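You operate a simulated robot arm through the tools that you are given. There is no shell and no other tool. Be economical: measure what you need, move in short steps, check, and stop when the job is done.

Carry out the task below with a simulated robot arm. There is one attempt and no reset: what you move stays moved.

## Task
Plug in the keyboard and screen leads, then start the computer.
Fine: each plug in its own port; monitor on; wait for READY.
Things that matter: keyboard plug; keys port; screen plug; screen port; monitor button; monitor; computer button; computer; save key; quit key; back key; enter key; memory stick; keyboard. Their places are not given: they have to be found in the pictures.

The check looks at the end state, three seconds after you hand in, the way a careful person would. Anything else that was tipped, shoved, dropped, spilled or broken makes it a failure.

## Robot
A 7-joint arm with a two-finger parallel gripper, fixed in place. Base frame: the origin is at the foot of the arm, x ahead of it, y to its left, z up. Readings come in m, degrees, newtons and seconds.
With the tool pointing down near the work surface it reaches from about 0.46 to 0.92 m from the base axis. Its first joint turns from -115.0 to 115.0 degrees. Payload 3.91 kg.
The TCP is the grasp point between the finger pads, 0.03 m short of the fingertips. In the tool frame z runs along the fingers and y along their closing line. Largest opening 0.11 m; finger width 0.02, thickness 0.01; the body of the gripper, 0.048 by 0.112 m, starts 0.055 m behind the TCP.
Orientation is told as [roll, pitch, yaw] about the base's x, y, z axes, in that order, counted from this pose: with the fingers straight down and closing along the base's y, the tool's x points along the base's -x, its y along +y and its z along -z.

## Interface
- The arm moves only by the tool drive_tool. Its argument "moves" is a list of rows, each a list of 7 numbers: the turn, a rotation vector about the base's x, y, z in degrees, then the shift along the base's x, y, z in m, then the finger opening in m, from 0 to 0.11. In form: [[ax, ay, az, dx, dy, dz, fingers], ...]. A call has 1 to 20 rows; each row is the pose to reach, as a shift and turn from the pose commanded when the call began. Each row takes 0.2 s and may step no farther than 0.05 m and 8.6 degrees from the row before; otherwise, or with a gripper value out of range, the whole call is refused. Where a pose cannot be reached the arm comes as near as it can. A force on the tool above 40 N (or 10 N above the force at the start of the call, whichever is more), or a blocked arm, ends the call early, and 0.2 s more pass. Each finger travels about 0.153 m/s and halts on what it meets, pressing with about 27 N; the grip force reading is that of the motor and also rises with nothing between the fingers. The clock runs only during rows and for 0.2 s after the last one: add rows that repeat a pose to give the fingers time. It gives the time, the measured TCP pose, the force on the tool (base axes), the opening and the grip force at its end, in the units of the frame above (readings bear some noise), and new pictures: "views" is both (left out), scene, wrist or none.
- Cameras (640 x 400 px; columns grow to the right, rows downward): "scene" is fixed at [0.217, 0.6465, 1.415]; the picture's right is [-0.80, -0.60, 0.00], its down [-0.20, 0.27, -0.94] and it looks along [0.56, -0.76, -0.33] (base axes); focal length 288 px, centre (320, 200). "wrist" rides on the gripper at [-0.036, 0, -0.057] in the tool frame; the picture's right is [0.00, -1.00, 0.00], its down [0.97, 0.00, -0.24] and it looks along [0.24, 0.00, 0.97] (tool axes); focal length 218 px, centre (320, 200).
- slide_trunk(by): slides the trunk up (or, below 0, down) by that many m; the arm rides with it, the base frame stays. It gives what a move gives, with no picture.
- locate(camera, pixels): there is no depth. For up to 12 entries [column, row, z] of the newest picture of that camera ("zoom" is the newest enlarged one), the place [x, y] in the base frame at which the ray of that pixel passes the height z, good to about 0.002 m, but the place of the scene camera against the robot may be out by one fixed shift of up to 0.012 m in any direction. The clock stands still meanwhile.
- zoom(camera, box): a new picture of the part [left, top, right, bottom] of that camera's present view, enlarged. The clock stands still meanwhile.
- close_job(): hands the job in; it is judged then, once.

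Keep the steps short. Do not move on a guess: measure, check each grasp and each placing, and mend mistakes. In all there are 80 turns and 120 pictures (those below and enlarged ones count). Leave the gripper open and the arm clear of the work at the hand-in unless told otherwise, and finish with a single line.

The tools are called after "Call:" as name(argument=value, ...) on one line, values as JSON. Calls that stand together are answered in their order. drive_tool: Moves the arm, as the interface text tells. Its arguments: {"type":"object","properties":{"moves":{"type":"array"},"views":{"type":"string","enum":["both","scene","wrist","none"]}},"required":["moves"]} The other tools are called the same way: slide_trunk (by) slides the trunk up or down; locate (camera, pixels) gives the place at which the rays of pixels pass given heights; zoom (camera, box) takes an enlarged picture of a part of a camera's view; close_job () hands the job in.

At the start:

```text
time_s: 0.0
position: [0.4785, 0.0562, 1.3382]
ee_rot: [-0.1, 0.0, -0.1]
contact_force: [-0.7, -0.5, -0.3]
finger_gap: 0.1102
finger_force: 0.0
trunk travel left (down, up): [-0.7, 0.29]
```

scene: 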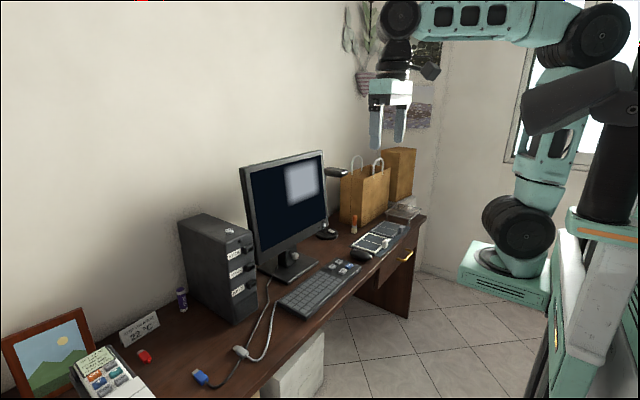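
wrist: 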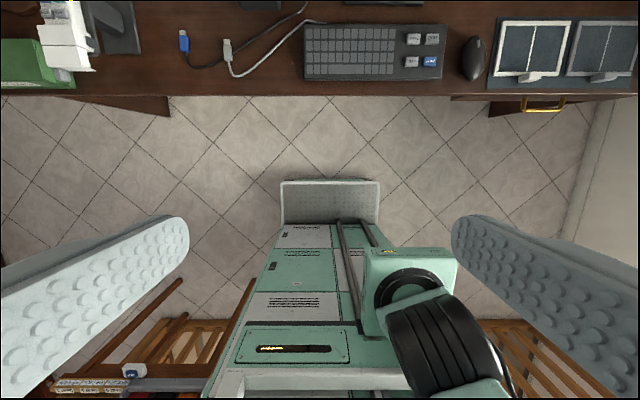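

I see a desk with the computer tower, the monitor, the keyboard and two loose leads (blue and grey plugs). I'll enlarge the key areas first.

Call:
zoom(camera="scene", box=[160, 200, 320, 300])

Call:
zoom(camera="scene", box=[80, 280, 272, 400])

Call:
zoom(camera="wrist", box=[160, 0, 480, 100])

Call:
zoom(camera="scene", box=[240, 150, 432, 270])

```text
4.00 times, centred on (240, 250) of scene
```

zoom: 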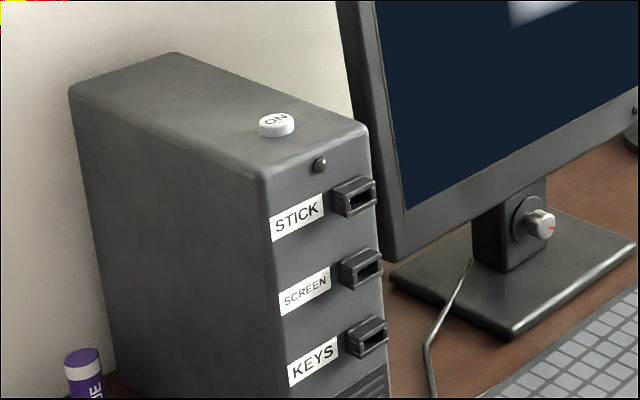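

```text
3.33 times, centred on (176, 340) of scene
```

zoom: 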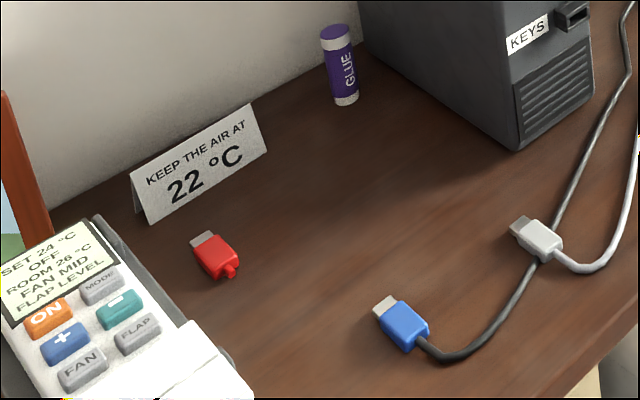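

```text
2.00 times, centred on (320, 50) of wrist
```

zoom: 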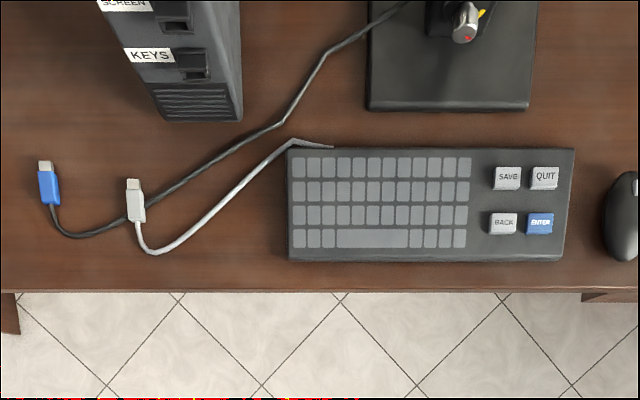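

```text
3.33 times, centred on (336, 210) of scene
```

zoom: 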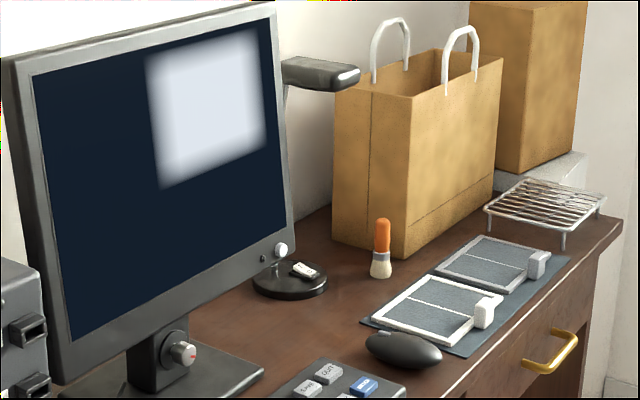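

The blue plug's dark lead runs to the monitor, so it is the screen plug. The grey plug's white lead runs to the keyboard. STICK, SCREEN and KEYS ports are on the tower's front, the ON button is on its top, and the white button is at the monitor's lower right. Now I'll measure them.

Call:
locate(camera="wrist", pixels=[[184, 44, 0.757], [227, 50, 0.757], [183, 32, 0.757], [187, 51, 0.757], [226, 41, 0.757], [228, 61, 0.757], [242, 10, 0.75], [280, 10, 0.75], [304, 25, 0.75], [447, 25, 0.75]])

Call:
locate(camera="scene", pixels=[[200, 378, 0.757], [241, 351, 0.757], [229, 231, 1.0], [229, 231, 1.05], [234, 325, 0.75], [253, 231, 1.0], [224, 245, 1.0], [251, 233, 1.0], [324, 225, 0.95]])

```text
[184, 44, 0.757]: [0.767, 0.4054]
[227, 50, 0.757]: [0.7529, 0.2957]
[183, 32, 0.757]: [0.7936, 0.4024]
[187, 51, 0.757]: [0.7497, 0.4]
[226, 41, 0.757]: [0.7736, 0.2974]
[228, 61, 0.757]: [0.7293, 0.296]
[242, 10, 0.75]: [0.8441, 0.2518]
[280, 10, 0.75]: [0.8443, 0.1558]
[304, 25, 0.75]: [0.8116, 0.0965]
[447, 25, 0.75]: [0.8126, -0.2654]
```

```text
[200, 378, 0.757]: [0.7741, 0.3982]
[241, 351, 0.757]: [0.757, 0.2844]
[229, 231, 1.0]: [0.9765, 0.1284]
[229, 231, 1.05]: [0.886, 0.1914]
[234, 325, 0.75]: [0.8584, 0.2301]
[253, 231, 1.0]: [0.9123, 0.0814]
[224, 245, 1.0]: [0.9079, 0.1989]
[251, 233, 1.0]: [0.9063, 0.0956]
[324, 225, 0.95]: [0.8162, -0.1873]
```

I'll tilt the tool forward and move left and down, to look at the tower front with the wrist camera.

Call:
drive_tool(moves=[[0, -8, 0, 0, 0.02, -0.03, 0.11], [0, -16, 0, 0, 0.04, -0.06, 0.11], [0, -24, 0, 0, 0.06, -0.09, 0.11], [0, -32, 0, 0, 0.08, -0.12, 0.11], [0, -40, 0, 0, 0.1, -0.15, 0.11], [0, -48, 0, 0.02, 0.12, -0.18, 0.11], [0, -56, 0, 0.04, 0.14, -0.21, 0.11], [0, -60, 0, 0.06, 0.15, -0.24, 0.11], [0, -60, 0, 0.06, 0.15, -0.24, 0.11]], views="both")

```text
time_s: 2.0
position: [0.5375, 0.2076, 1.096]
ee_rot: [0.1, -60.1, 0.1]
contact_force: [-0.5, 0.0, -0.6]
finger_gap: 0.11
finger_force: 0.1
trunk travel left (down, up): [-0.7, 0.29]
```

scene: 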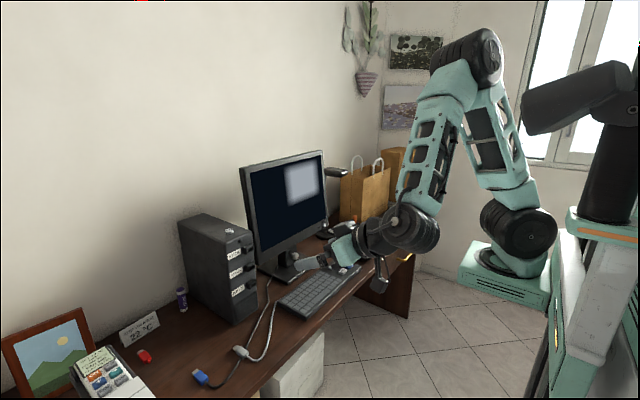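
wrist: 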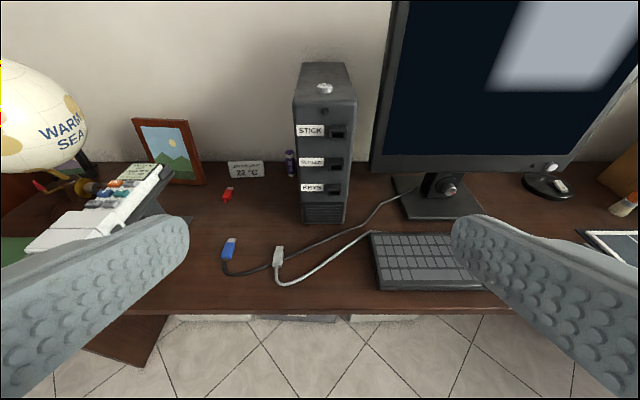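

The front of the tower is well in view. I'll enlarge it and the monitor button.

Call:
zoom(camera="wrist", box=[440, 120, 600, 220])

Call:
zoom(camera="wrist", box=[200, 200, 328, 280])

Call:
zoom(camera="wrist", box=[250, 110, 410, 210])

```text
4.00 times, centred on (520, 170) of wrist
```

zoom: 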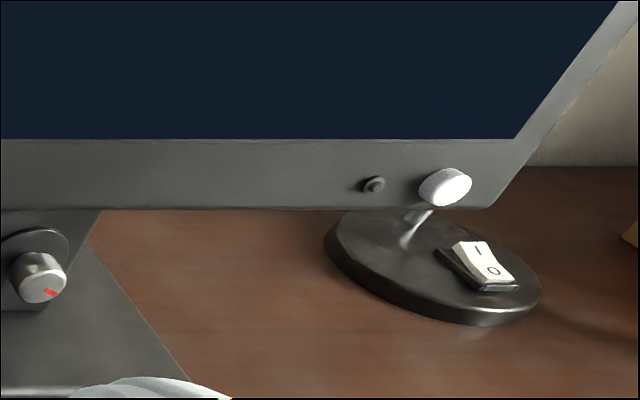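

```text
5.00 times, centred on (264, 240) of wrist
```

zoom: 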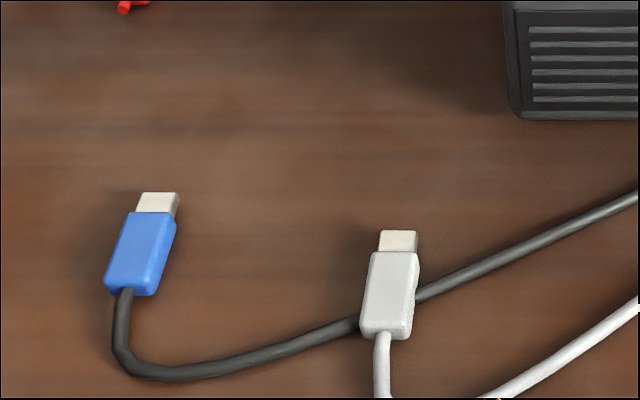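

```text
4.00 times, centred on (330, 160) of wrist
```

zoom: 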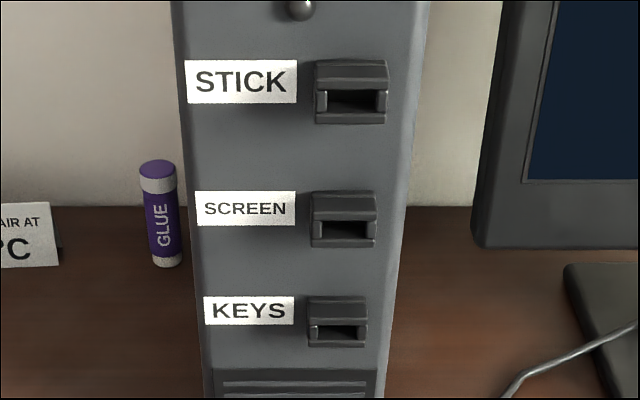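

Locating the ports, both plugs and the buttons by their rays at several heights.

Call:
locate(camera="zoom", pixels=[[339, 334, 0.8], [339, 334, 0.85], [343, 230, 0.85], [343, 230, 0.92], [354, 104, 0.92], [354, 104, 1.0], [339, 322, 0.83], [339, 346, 0.83], [308, 333, 0.83], [369, 333, 0.83]])

Call:
locate(camera="wrist", pixels=[[303, 224, 0.75], [344, 223, 0.75], [231, 240, 0.757], [279, 247, 0.757], [224, 259, 0.757], [275, 267, 0.757], [324, 88, 1.05], [531, 166, 0.9], [531, 166, 0.95], [235, 239, 0.757], [283, 246, 0.757], [230, 257, 0.757]])

```text
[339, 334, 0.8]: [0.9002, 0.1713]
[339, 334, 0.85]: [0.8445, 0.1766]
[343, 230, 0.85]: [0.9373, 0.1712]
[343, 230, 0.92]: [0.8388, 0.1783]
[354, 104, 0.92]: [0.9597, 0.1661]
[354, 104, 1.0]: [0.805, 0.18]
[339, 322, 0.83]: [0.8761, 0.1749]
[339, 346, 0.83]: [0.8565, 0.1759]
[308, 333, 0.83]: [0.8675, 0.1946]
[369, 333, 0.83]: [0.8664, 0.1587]
```

```text
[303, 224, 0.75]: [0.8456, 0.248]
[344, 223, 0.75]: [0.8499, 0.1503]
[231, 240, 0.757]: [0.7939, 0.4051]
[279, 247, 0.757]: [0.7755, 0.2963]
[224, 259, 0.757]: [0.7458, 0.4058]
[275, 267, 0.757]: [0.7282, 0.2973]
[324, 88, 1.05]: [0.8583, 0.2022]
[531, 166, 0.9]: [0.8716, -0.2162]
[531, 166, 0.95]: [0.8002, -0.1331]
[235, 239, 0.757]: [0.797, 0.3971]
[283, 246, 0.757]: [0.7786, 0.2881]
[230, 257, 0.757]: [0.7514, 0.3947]
```

Measured so far: tower front at x≈0.848, ports at y≈0.177 with z≈0.863 (KEYS), 0.926 (SCREEN) and 0.987 (STICK), grey plug near (0.75, 0.297), blue plug near (0.77, 0.40). Next I'll hover over the grey plug at 30° pitch for a close view.

Call:
drive_tool(moves=[[0, 6, 0, 0.025, 0.015, -0.025, 0.11], [0, 12, 0, 0.05, 0.03, -0.05, 0.11], [0, 18, 0, 0.075, 0.045, -0.075, 0.11], [0, 24, 0, 0.1, 0.06, -0.1, 0.1], [0, 30, 0, 0.125, 0.075, -0.13, 0.08], [0, 30, 0, 0.15, 0.09, -0.16, 0.06], [0, 30, 0, 0.165, 0.091, -0.19, 0.06], [0, 30, 0, 0.165, 0.091, -0.19, 0.06]], views="wrist")

```text
time_s: 3.8
position: [0.7041, 0.2981, 0.9079]
ee_rot: [0.0, -30.0, 0.0]
contact_force: [-0.4, -0.9, -0.5]
finger_gap: 0.0601
finger_force: 0.0
trunk travel left (down, up): [-0.7, 0.29]
```

wrist: 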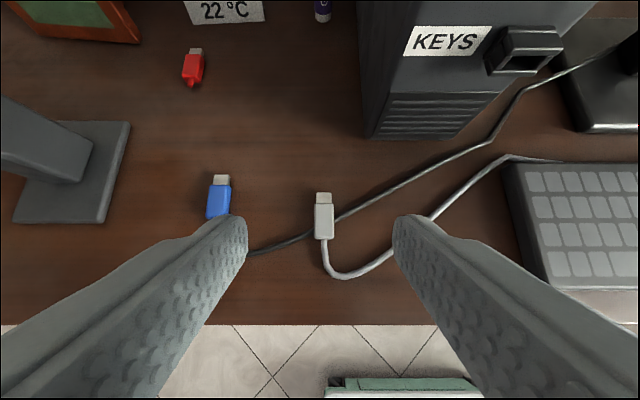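

I'll enlarge the grey plug and re-triangulate the plugs and the KEYS port from this closer view.

Call:
zoom(camera="wrist", box=[270, 175, 398, 255])

Call:
locate(camera="wrist", pixels=[[324, 193, 0.757], [324, 205, 0.757], [324, 238, 0.757], [315, 220, 0.76], [333, 220, 0.76], [221, 175, 0.757], [221, 186, 0.757], [216, 215, 0.757], [524, 63, 0.85], [524, 63, 0.87]])

Call:
zoom(camera="wrist", box=[460, 10, 588, 90])

```text
5.00 times, centred on (334, 215) of wrist
```

zoom: 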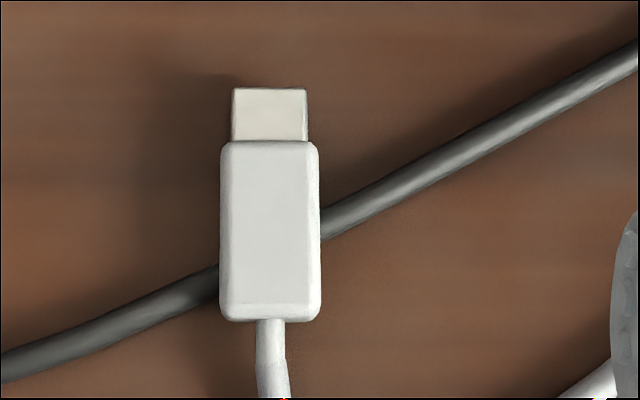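

```text
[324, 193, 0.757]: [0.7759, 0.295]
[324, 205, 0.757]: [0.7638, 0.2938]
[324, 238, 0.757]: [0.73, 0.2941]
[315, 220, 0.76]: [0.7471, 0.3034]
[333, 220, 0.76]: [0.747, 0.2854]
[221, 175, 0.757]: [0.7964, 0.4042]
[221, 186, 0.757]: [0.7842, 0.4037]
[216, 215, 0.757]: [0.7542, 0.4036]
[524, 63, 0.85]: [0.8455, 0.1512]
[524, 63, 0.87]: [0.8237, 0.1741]
```

```text
5.00 times, centred on (524, 50) of wrist
```

zoom: 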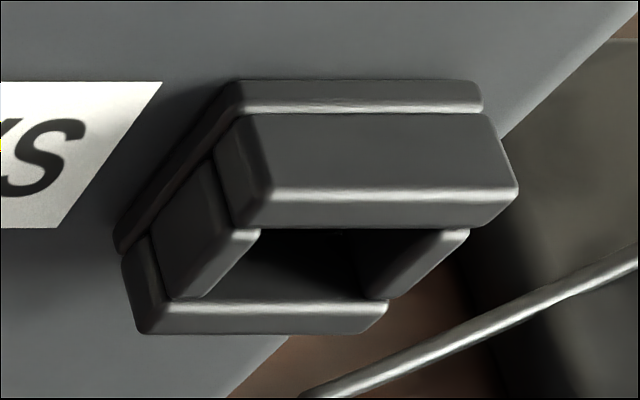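

The KEYS port mouth triangulates to about (0.820, 0.178, 0.873). The grey plug body spans x 0.730–0.764 at y≈0.2945. I'll go down around its front half with the opening narrowed, without closing yet.

Call:
drive_tool(moves=[[0, 0, 0, 0.02, -0.0035, -0.04, 0.045], [0, 0, 0, 0.036, -0.0035, -0.08, 0.045], [0, 0, 0, 0.036, -0.0035, -0.105, 0.045], [0, 0, 0, 0.036, -0.0035, -0.116, 0.045], [0, 0, 0, 0.036, -0.0035, -0.122, 0.045], [0, 0, 0, 0.036, -0.0035, -0.122, 0.045]], views="both")

```text
time_s: 5.2
position: [0.7399, 0.2938, 0.786]
ee_rot: [0.0, -30.0, 0.0]
contact_force: [-0.5, 0.6, 0.2]
finger_gap: 0.045
finger_force: 0.0
trunk travel left (down, up): [-0.7, 0.29]
```

scene: 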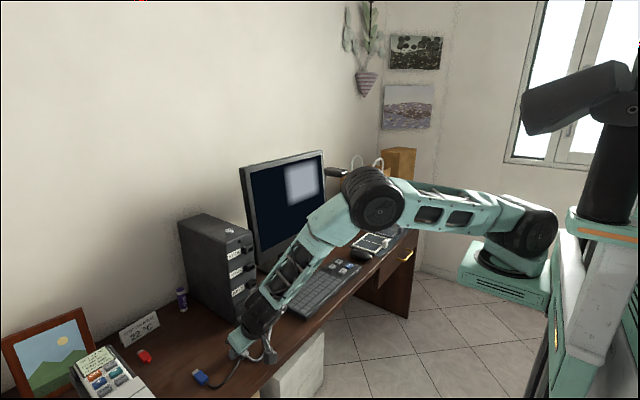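
wrist: 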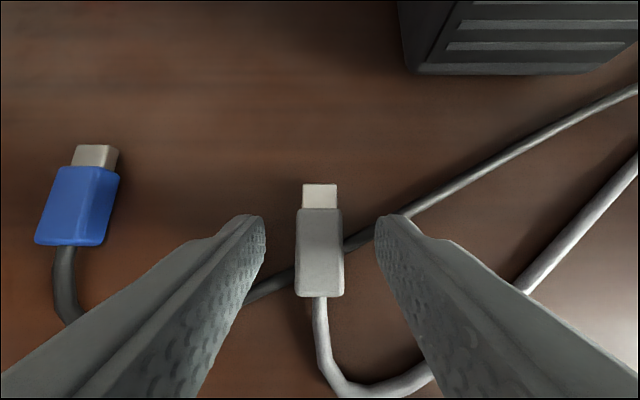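

The fingers straddle the plug body evenly. I'll close them.

Call:
drive_tool(moves=[[0, 0, 0, 0, 0, 0, 0.02], [0, 0, 0, 0, 0, 0, 0.0], [0, 0, 0, 0, 0, 0, 0.0]], views="wrist")

Call:
zoom(camera="scene", box=[180, 310, 308, 390])

```text
time_s: 6.0
position: [0.7388, 0.2933, 0.7848]
ee_rot: [0.0, -29.9, -0.1]
contact_force: [0.4, 0.2, 0.1]
finger_gap: 0.0184
finger_force: 27.4
trunk travel left (down, up): [-0.7, 0.29]
```

wrist: 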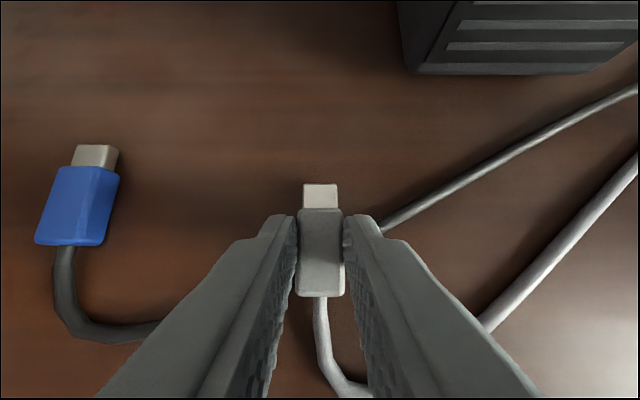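

```text
5.00 times, centred on (244, 350) of scene
```

zoom: 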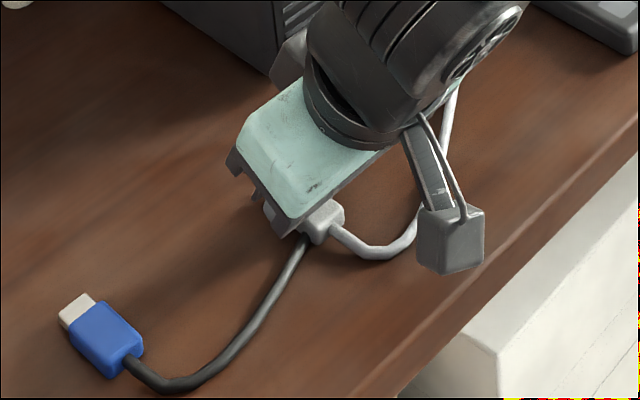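

Grip is on the plug (0.0184 m gap). I'll lift it and move sideways in front of the KEYS port, about 4 cm short of the mouth.

Call:
drive_tool(moves=[[0, 0, 0, 0, 0, 0.02, 0.0], [0, 0, 0, 0, 0, 0.05, 0.0], [0, 0, 0, 0, -0.03, 0.08, 0.0], [0, 0, 0, 0, -0.06, 0.11, 0.0], [0, 0, 0, 0, -0.09, 0.116, 0.0], [0, 0, 0, 0, -0.1155, 0.116, 0.0], [0, 0, 0, 0, -0.1155, 0.116, 0.0]], views="both")

Call:
zoom(camera="scene", box=[190, 240, 318, 320])

Call:
zoom(camera="wrist", box=[240, 80, 432, 200])

```text
time_s: 7.6
position: [0.7391, 0.1772, 0.9013]
ee_rot: [0.1, -30.1, 0.0]
contact_force: [0.0, 0.0, -0.1]
finger_gap: 0.0185
finger_force: 27.1
trunk travel left (down, up): [-0.7, 0.29]
```

scene: 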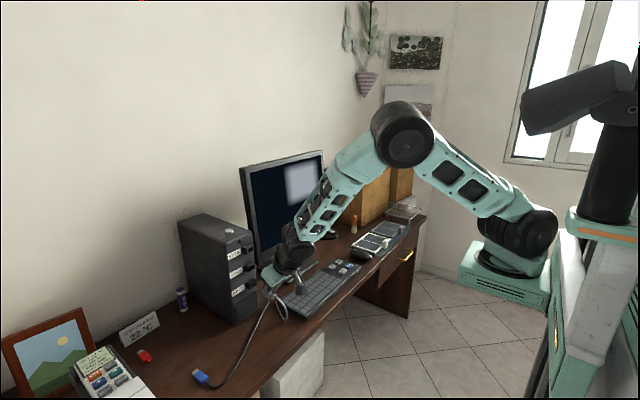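
wrist: 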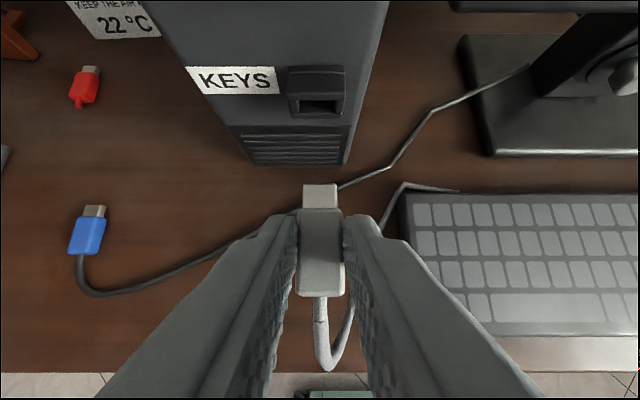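

```text
5.00 times, centred on (254, 280) of scene
```

zoom: 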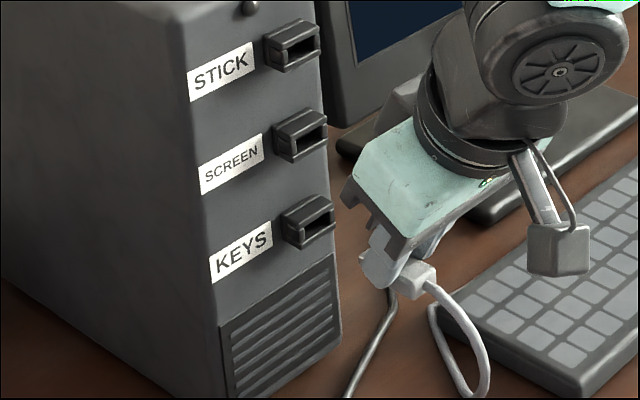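

```text
3.33 times, centred on (336, 140) of wrist
```

zoom: 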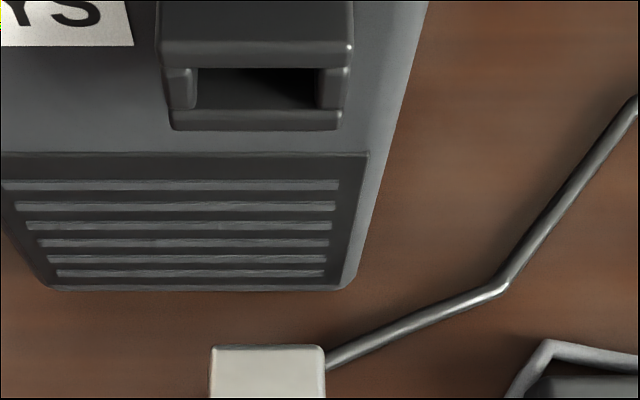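

Comparing port mouth and plug tip positions along their rays in this view.

Call:
locate(camera="wrist", pixels=[[317.4, 106.1, 0.863], [317.4, 106.1, 0.873], [317.4, 106.1, 0.883], [320.4, 184, 0.873], [320.4, 184, 0.88], [304, 184, 0.88], [337, 184, 0.88], [298, 100, 0.88], [337, 100, 0.88], [317.4, 112, 0.868], [317.4, 100.5, 0.878]])

Call:
locate(camera="scene", pixels=[[252.6, 285.2, 0.873], [252.6, 272.6, 0.873]])

```text
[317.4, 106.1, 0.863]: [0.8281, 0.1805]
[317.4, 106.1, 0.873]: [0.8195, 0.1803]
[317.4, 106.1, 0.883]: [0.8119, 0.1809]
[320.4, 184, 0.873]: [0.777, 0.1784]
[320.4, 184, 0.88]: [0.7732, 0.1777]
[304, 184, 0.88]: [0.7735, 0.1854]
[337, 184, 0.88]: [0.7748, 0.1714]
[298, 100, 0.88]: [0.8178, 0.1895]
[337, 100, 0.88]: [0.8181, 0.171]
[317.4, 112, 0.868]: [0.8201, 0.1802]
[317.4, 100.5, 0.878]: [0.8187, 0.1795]
```

```text
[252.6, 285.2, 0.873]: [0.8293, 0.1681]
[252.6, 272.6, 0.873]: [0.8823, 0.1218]
```

Port mouth confirmed at (0.820, 0.180, 0.873), and the tip is at y≈0.178. I need the plug's height, so I'll zoom the scene view hard on the plug and port.

Call:
zoom(camera="scene", box=[240, 270, 304, 310])

```text
10.00 times, centred on (272, 290) of scene
```

zoom: 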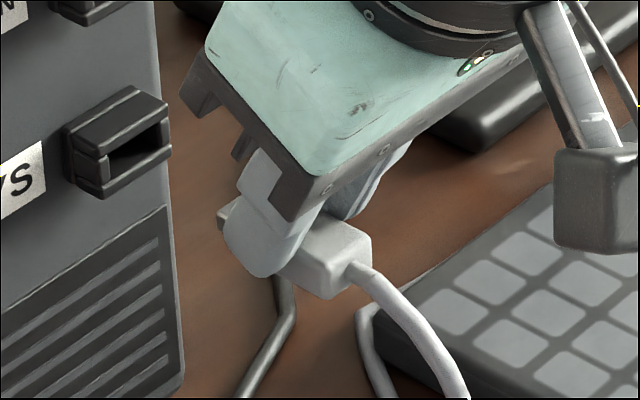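

Call:
locate(camera="zoom", pixels=[[139, 147, 0.873], [353, 267, 0.863], [353, 267, 0.873], [353, 267, 0.883], [335, 262, 0.88], [334, 298, 0.866], [372, 237, 0.88]])

```text
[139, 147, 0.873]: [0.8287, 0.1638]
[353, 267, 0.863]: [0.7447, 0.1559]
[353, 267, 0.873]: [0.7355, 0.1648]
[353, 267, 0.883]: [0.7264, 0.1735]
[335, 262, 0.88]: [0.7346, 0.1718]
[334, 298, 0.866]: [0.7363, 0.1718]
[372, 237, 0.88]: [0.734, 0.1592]
```

The plug seems level with the port to within about 3 mm. I'll go closer (tip ~6 mm from the mouth) and compare directly.

Call:
drive_tool(moves=[[0, 0, 0, 0.015, 0.002, 0.001, 0.0], [0, 0, 0, 0.03, 0.002, 0.001, 0.0], [0, 0, 0, 0.036, 0.002, 0.001, 0.0], [0, 0, 0, 0.036, 0.002, 0.001, 0.0]], views="wrist")

Call:
zoom(camera="scene", box=[230, 265, 294, 305])

Call:
zoom(camera="wrist", box=[256, 120, 384, 200])

```text
time_s: 8.6
position: [0.774, 0.1799, 0.9047]
ee_rot: [0.0, -30.0, 0.0]
contact_force: [-0.2, 0.3, 0.0]
finger_gap: 0.0186
finger_force: 26.9
trunk travel left (down, up): [-0.7, 0.29]
```

wrist: 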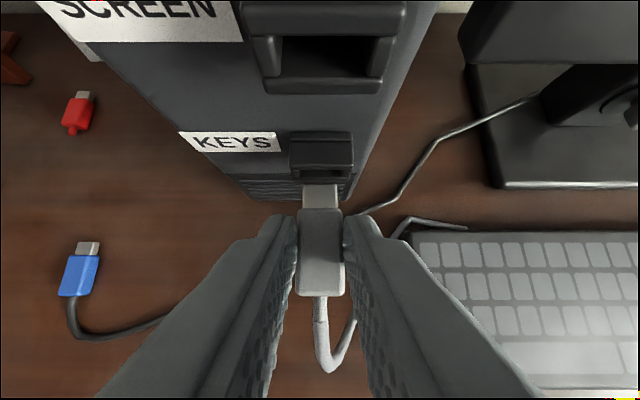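

```text
10.00 times, centred on (262, 285) of scene
```

zoom: 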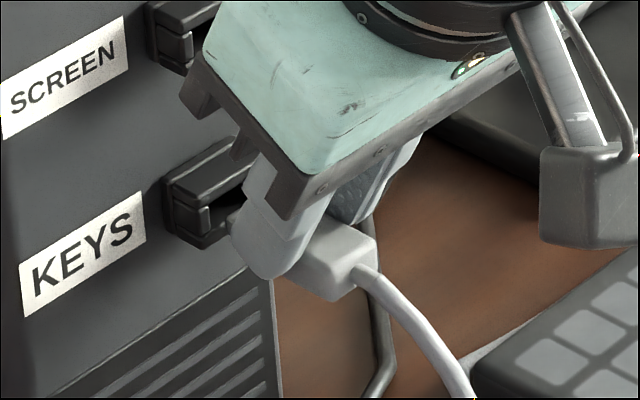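

```text
5.00 times, centred on (320, 160) of wrist
```

zoom: 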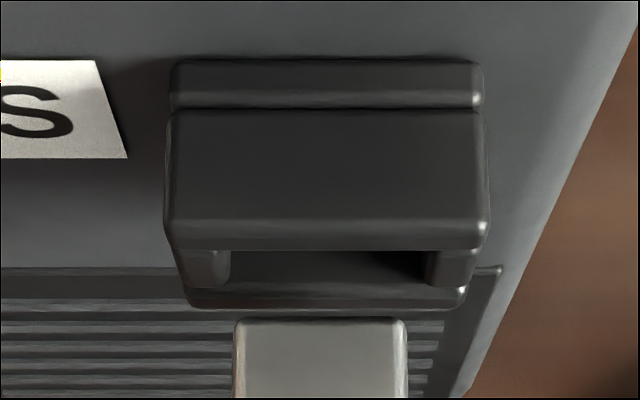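

Call:
zoom(camera="scene", box=[242, 275, 274, 295])

Call:
zoom(camera="scene", box=[254, 282, 286, 302])

```text
16.00 times, centred on (258, 285) of scene
```

zoom: 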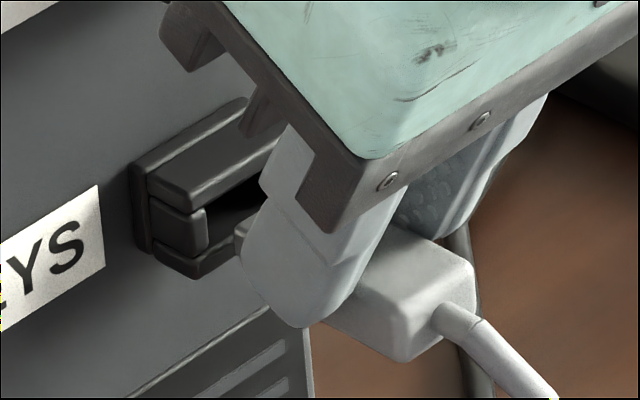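

```text
16.00 times, centred on (270, 292) of scene
```

zoom: 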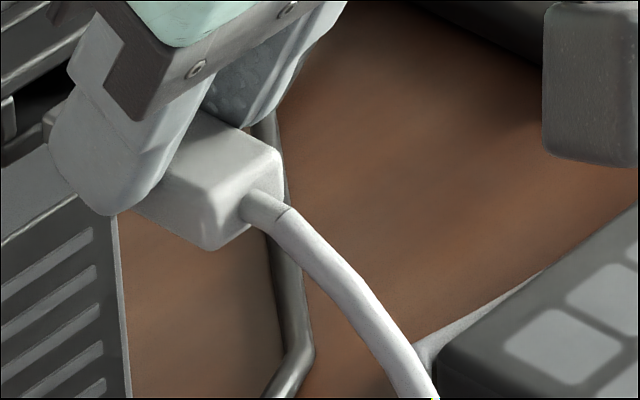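

The tip lines up with the slot in both views, needing only about 0.7 mm to the right. I'll push it in slowly by 10 mm and check.

Call:
drive_tool(moves=[[0, 0, 0, 0.0, -0.0007, 0, 0.0], [0, 0, 0, 0.004, -0.0007, 0, 0.0], [0, 0, 0, 0.008, -0.0007, 0, 0.0], [0, 0, 0, 0.012, -0.0007, 0, 0.0], [0, 0, 0, 0.012, -0.0007, 0, 0.0]], views="wrist")

Call:
zoom(camera="scene", box=[238, 270, 286, 300])

Call:
zoom(camera="wrist", box=[256, 140, 384, 220])

```text
time_s: 9.8
position: [0.7862, 0.1786, 0.9039]
ee_rot: [0.0, -30.0, -0.1]
contact_force: [1.3, -0.4, 1.8]
finger_gap: 0.0186
finger_force: 27.9
trunk travel left (down, up): [-0.7, 0.29]
```

wrist: 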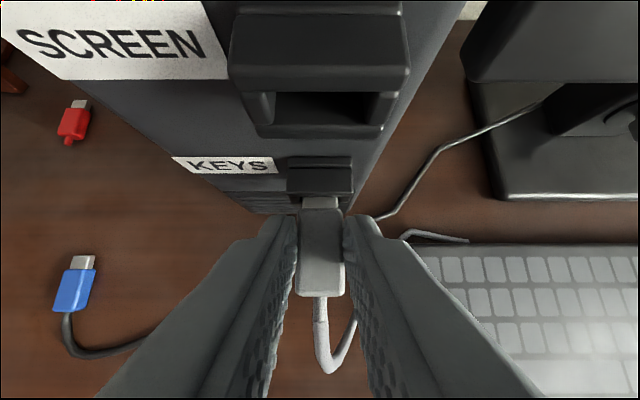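

```text
13.33 times, centred on (262, 285) of scene
```

zoom: 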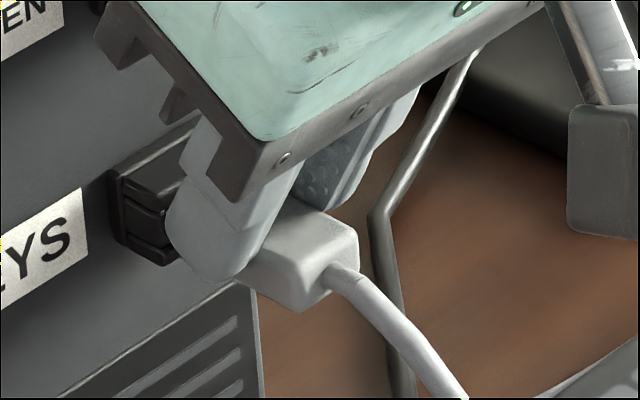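

```text
5.00 times, centred on (320, 180) of wrist
```

zoom: 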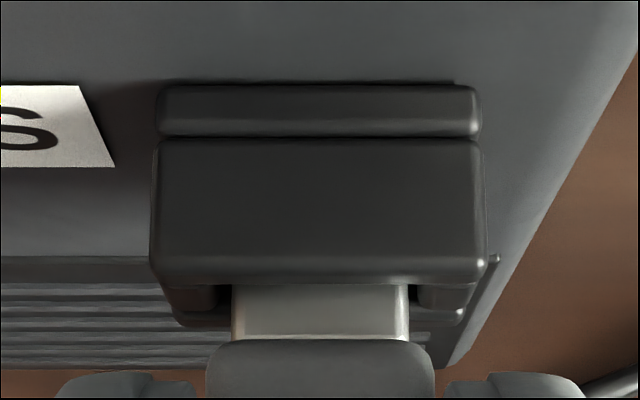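

The tip is going into the slot with little force. I'll keep pushing gently another 9 mm until it seats.

Call:
drive_tool(moves=[[0, 0, 0, 0.003, 0, 0, 0.0], [0, 0, 0, 0.006, 0, 0, 0.0], [0, 0, 0, 0.008, 0, 0, 0.0], [0, 0, 0, 0.01, 0, 0, 0.0], [0, 0, 0, 0.01, 0, 0, 0.0]], views="wrist")

Call:
zoom(camera="wrist", box=[256, 140, 384, 220])

Call:
zoom(camera="scene", box=[222, 205, 286, 245])

```text
time_s: 11.0
position: [0.7937, 0.1804, 0.9028]
ee_rot: [-0.1, -29.9, 0.0]
contact_force: [-31.6, -3.2, 5.4]
finger_gap: 0.0187
finger_force: 27.0
trunk travel left (down, up): [-0.7, 0.29]
```

wrist: 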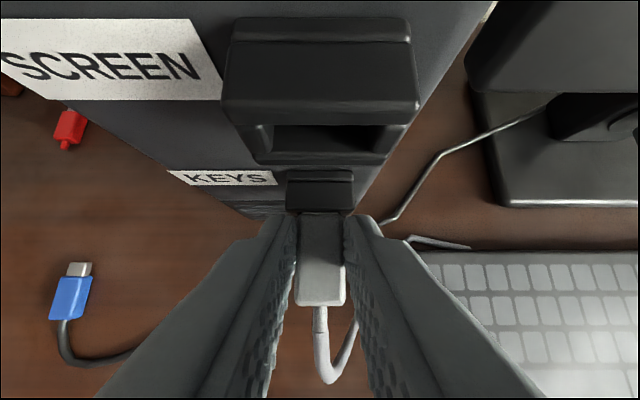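

```text
5.00 times, centred on (320, 180) of wrist
```

zoom: 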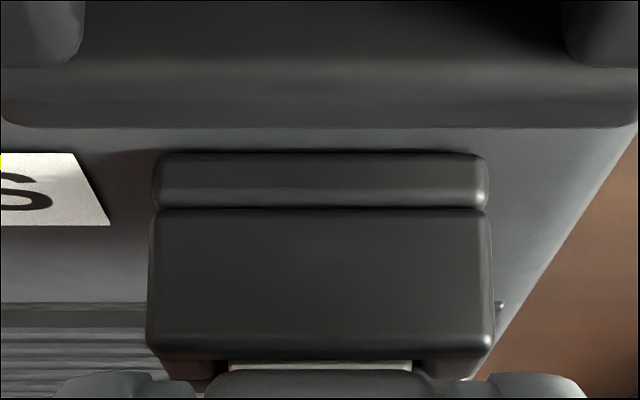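

```text
10.00 times, centred on (254, 225) of scene
```

zoom: 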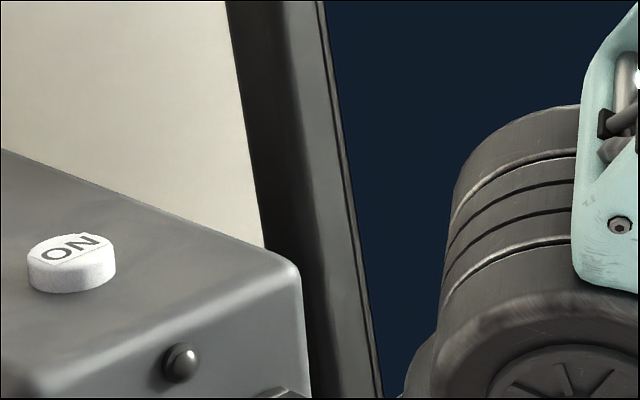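

The push met 31 N and the plug slipped slightly in the grip, so it seems to be bottoming. Checking from the side before releasing.

Call:
zoom(camera="scene", box=[238, 270, 286, 300])

```text
13.33 times, centred on (262, 285) of scene
```

zoom: 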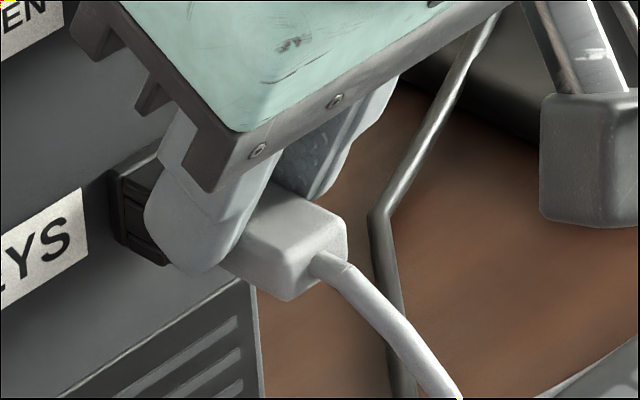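

I'll open the fingers and back off along the tool axis to inspect.

Call:
drive_tool(moves=[[0, 0, 0, -0.004, 0, 0, 0.03], [0, 0, 0, -0.004, 0, 0, 0.04], [0, 0, 0, -0.014, 0, 0.017, 0.04], [0, 0, 0, -0.034, 0, 0.04, 0.04], [0, 0, 0, -0.06, 0, 0.04, 0.04], [0, 0, 0, -0.06, 0, 0.04, 0.04]], views="wrist")

Call:
zoom(camera="wrist", box=[256, 110, 384, 190])

Call:
zoom(camera="scene", box=[238, 270, 286, 300])

```text
time_s: 12.4
position: [0.7373, 0.1803, 0.9427]
ee_rot: [-0.1, -30.0, 0.0]
contact_force: [0.0, -0.2, -0.4]
finger_gap: 0.0397
finger_force: 0.1
trunk travel left (down, up): [-0.7, 0.29]
```

wrist: 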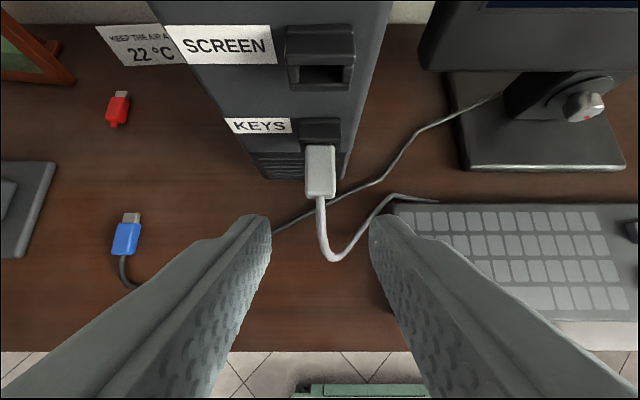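

```text
5.00 times, centred on (320, 150) of wrist
```

zoom: 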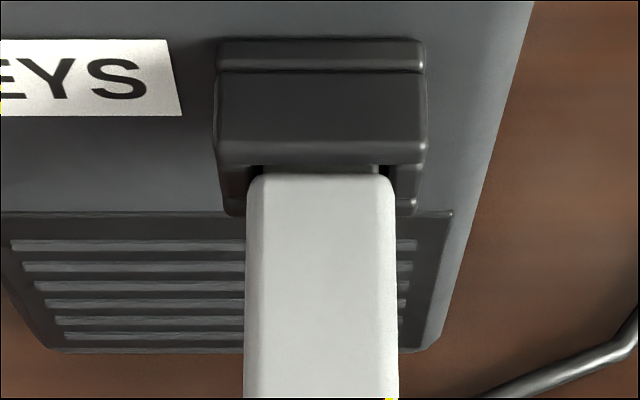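

```text
13.33 times, centred on (262, 285) of scene
```

zoom: 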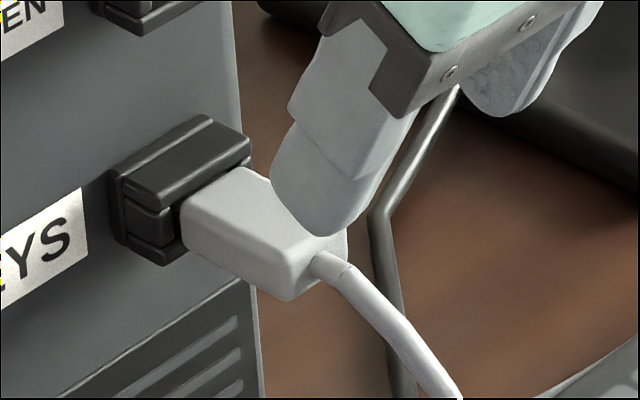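

The keyboard plug is seated flush in KEYS. Next I'll move over the blue screen plug for a close look.

Call:
drive_tool(moves=[[0, 0, 0, -0.01, 0.04, 0, 0.045], [0, 0, 0, -0.01, 0.085, 0, 0.045], [0, 0, 0, -0.005, 0.13, -0.01, 0.045], [0, 0, 0, 0, 0.175, -0.02, 0.045], [0, 0, 0, 0, 0.21, -0.04, 0.045], [0, 0, 0, 0, 0.223, -0.06, 0.045], [0, 0, 0, 0, 0.223, -0.06, 0.045]], views="wrist")

Call:
zoom(camera="wrist", box=[256, 140, 384, 220])

```text
time_s: 14.0
position: [0.7379, 0.4029, 0.8822]
ee_rot: [0.0, -30.0, -0.1]
contact_force: [0.0, -0.6, 0.0]
finger_gap: 0.0451
finger_force: 0.1
trunk travel left (down, up): [-0.7, 0.29]
```

wrist: 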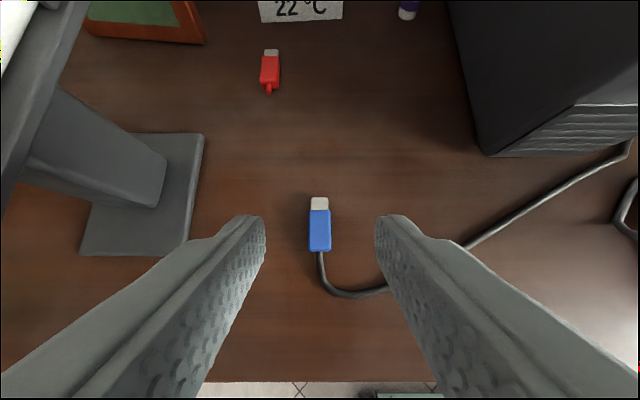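

```text
5.00 times, centred on (320, 180) of wrist
```

zoom: 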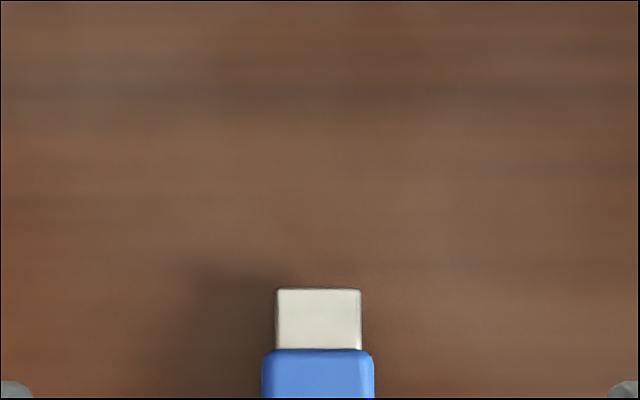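

Call:
locate(camera="wrist", pixels=[[319.6, 197.6, 0.76], [319.5, 209.8, 0.764], [320, 251, 0.764], [320, 225, 0.764]])

```text
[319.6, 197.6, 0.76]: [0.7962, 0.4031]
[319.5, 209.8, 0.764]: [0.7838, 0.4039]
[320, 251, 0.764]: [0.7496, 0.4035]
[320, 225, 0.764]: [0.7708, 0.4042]
```

The blue plug is centred between the fingers (body x 0.750–0.784). Descending around it and closing.

Call:
drive_tool(moves=[[0, 0, 0, 0.01, 0.0005, -0.04, 0.045], [0, 0, 0, 0.0195, 0.0007, -0.075, 0.045], [0, 0, 0, 0.0195, 0.0007, -0.092, 0.045], [0, 0, 0, 0.0195, 0.0007, -0.099, 0.045], [0, 0, 0, 0.0195, 0.0007, -0.099, 0.02], [0, 0, 0, 0.0195, 0.0007, -0.099, 0.0], [0, 0, 0, 0.0195, 0.0007, -0.099, 0.0]], views="wrist")

```text
time_s: 15.6
position: [0.7564, 0.403, 0.7834]
ee_rot: [0.0, -30.0, 0.1]
contact_force: [1.6, -0.9, 0.6]
finger_gap: 0.0189
finger_force: 27.3
trunk travel left (down, up): [-0.7, 0.29]
```

wrist: 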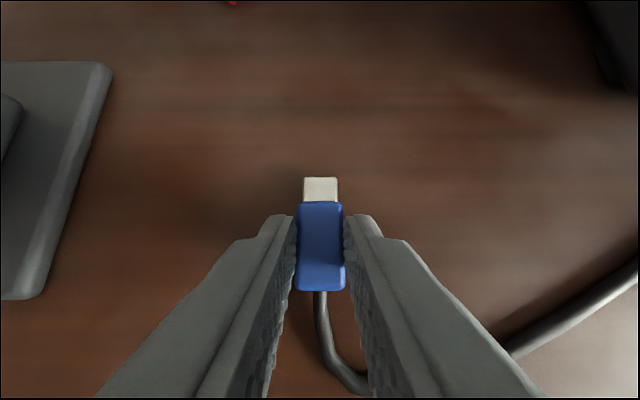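

Blue plug gripped (0.0189 m). I'll lift it high first, then move across in front of the SCREEN port, well above the keyboard plug.

Call:
drive_tool(moves=[[0, 0, 0, 0, 0, 0.03, 0.0], [0, 0, 0, 0, 0, 0.07, 0.0], [0, 0, 0, -0.01, 0, 0.115, 0.0], [0, 0, 0, -0.01, -0.02, 0.16, 0.0], [0, 0, 0, -0.01, -0.06, 0.177, 0.0], [0, 0, 0, -0.01, -0.105, 0.177, 0.0], [0, 0, 0, -0.01, -0.15, 0.177, 0.0], [0, 0, 0, -0.01, -0.19, 0.177, 0.0], [0, 0, 0, -0.01, -0.224, 0.177, 0.0], [0, 0, 0, -0.01, -0.224, 0.177, 0.0]], views="wrist")

Call:
zoom(camera="scene", box=[230, 255, 294, 295])

Call:
zoom(camera="wrist", box=[240, 90, 400, 190])

```text
time_s: 17.8
position: [0.7471, 0.1792, 0.9617]
ee_rot: [0.1, -29.9, 0.1]
contact_force: [0.1, 0.3, 0.1]
finger_gap: 0.0187
finger_force: 26.8
trunk travel left (down, up): [-0.7, 0.29]
```

wrist: 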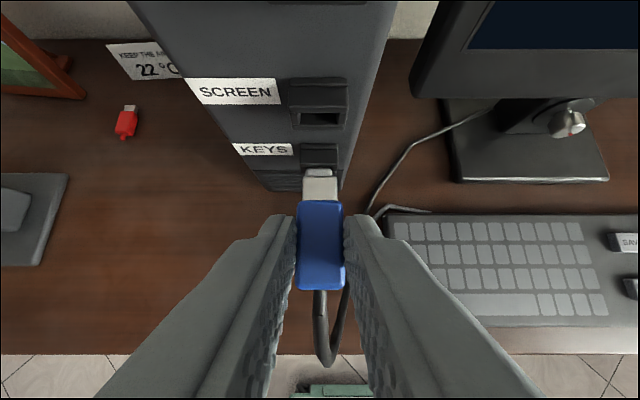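

```text
10.00 times, centred on (262, 275) of scene
```

zoom: 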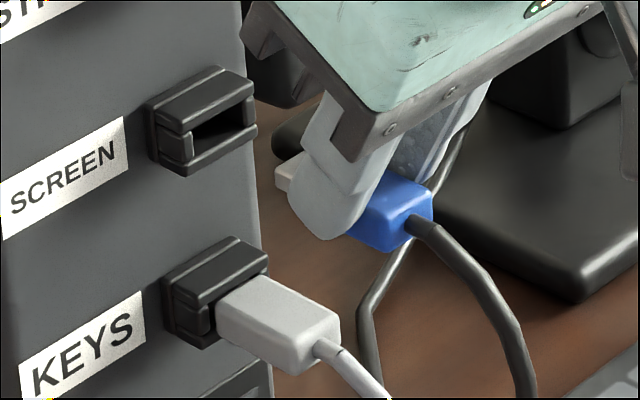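

```text
4.00 times, centred on (320, 140) of wrist
```

zoom: 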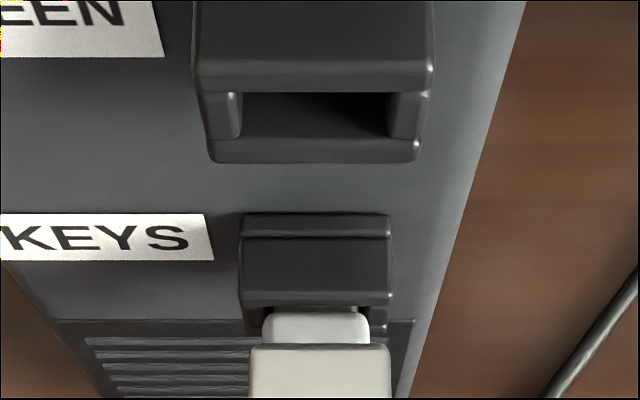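

Call:
locate(camera="wrist", pixels=[[318.8, 118.7, 0.93], [318.8, 118.7, 0.935], [318.8, 113.3, 0.935], [318.8, 124.5, 0.93], [319.7, 175, 0.935]])

Call:
zoom(camera="scene", box=[244, 260, 276, 280])

```text
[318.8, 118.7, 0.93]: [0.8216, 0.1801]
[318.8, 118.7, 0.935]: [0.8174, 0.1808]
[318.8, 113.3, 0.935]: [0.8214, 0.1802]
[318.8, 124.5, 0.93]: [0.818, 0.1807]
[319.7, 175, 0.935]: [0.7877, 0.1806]
```

```text
16.00 times, centred on (260, 270) of scene
```

zoom: 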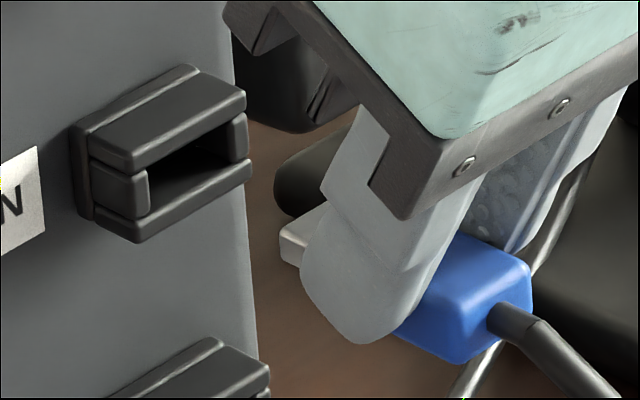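

The tip lines up with the SCREEN slot in both views. I'll push forward slowly until the tip is about 6 mm inside.

Call:
drive_tool(moves=[[0, 0, 0, 0.012, 0.0006, -0.0003, 0.0], [0, 0, 0, 0.024, 0.0006, -0.0003, 0.0], [0, 0, 0, 0.03, 0.0006, -0.0003, 0.0], [0, 0, 0, 0.034, 0.0006, -0.0003, 0.0], [0, 0, 0, 0.037, 0.0006, -0.0003, 0.0], [0, 0, 0, 0.04, 0.0006, -0.0003, 0.0]], views="wrist")

Call:
zoom(camera="scene", box=[238, 255, 286, 285])

Call:
zoom(camera="wrist", box=[256, 140, 384, 220])

```text
time_s: 19.2
position: [0.7868, 0.1792, 0.9619]
ee_rot: [0.0, -29.9, 0.1]
contact_force: [-2.6, -0.9, 0.7]
finger_gap: 0.0187
finger_force: 26.7
trunk travel left (down, up): [-0.7, 0.29]
```

wrist: 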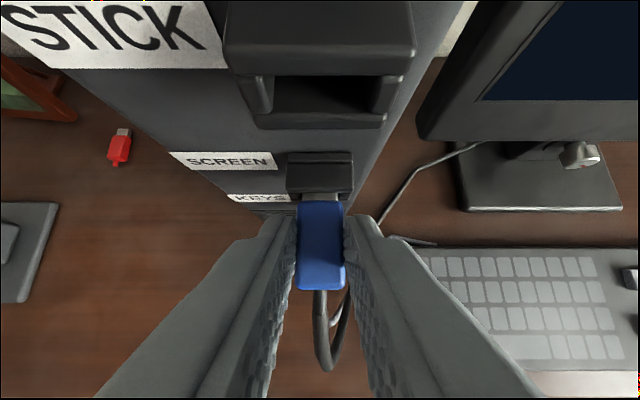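

```text
13.33 times, centred on (262, 270) of scene
```

zoom: 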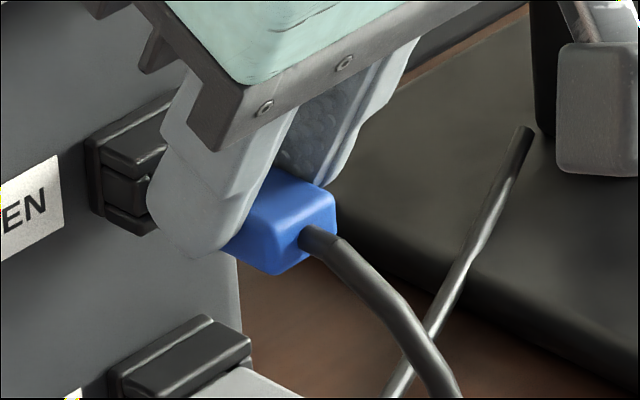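

```text
5.00 times, centred on (320, 180) of wrist
```

zoom: 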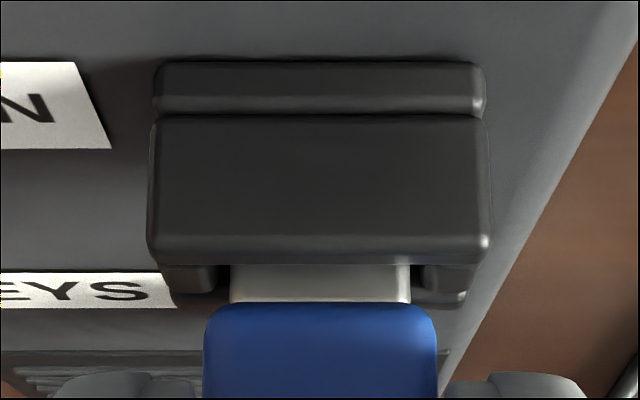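

The tip is entering cleanly with 2.6 N. I'll push on until it seats.

Call:
drive_tool(moves=[[0, 0, 0, 0.003, 0, 0, 0.0], [0, 0, 0, 0.006, 0, 0, 0.0], [0, 0, 0, 0.008, 0, 0, 0.0], [0, 0, 0, 0.01, 0, 0, 0.0], [0, 0, 0, 0.01, 0, 0, 0.0]], views="none")

Call:
zoom(camera="wrist", box=[256, 140, 384, 220])

```text
time_s: 20.4
position: [0.793, 0.1798, 0.9601]
ee_rot: [0.0, -29.8, 0.1]
contact_force: [-32.0, -7.1, 2.4]
finger_gap: 0.0185
finger_force: 27.1
trunk travel left (down, up): [-0.7, 0.29]
```

```text
5.00 times, centred on (320, 180) of wrist
```

zoom: 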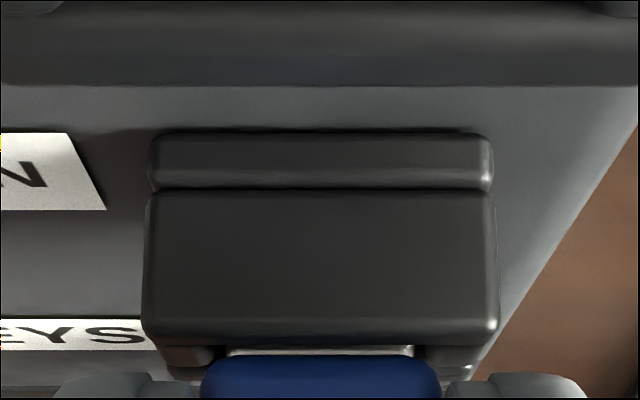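

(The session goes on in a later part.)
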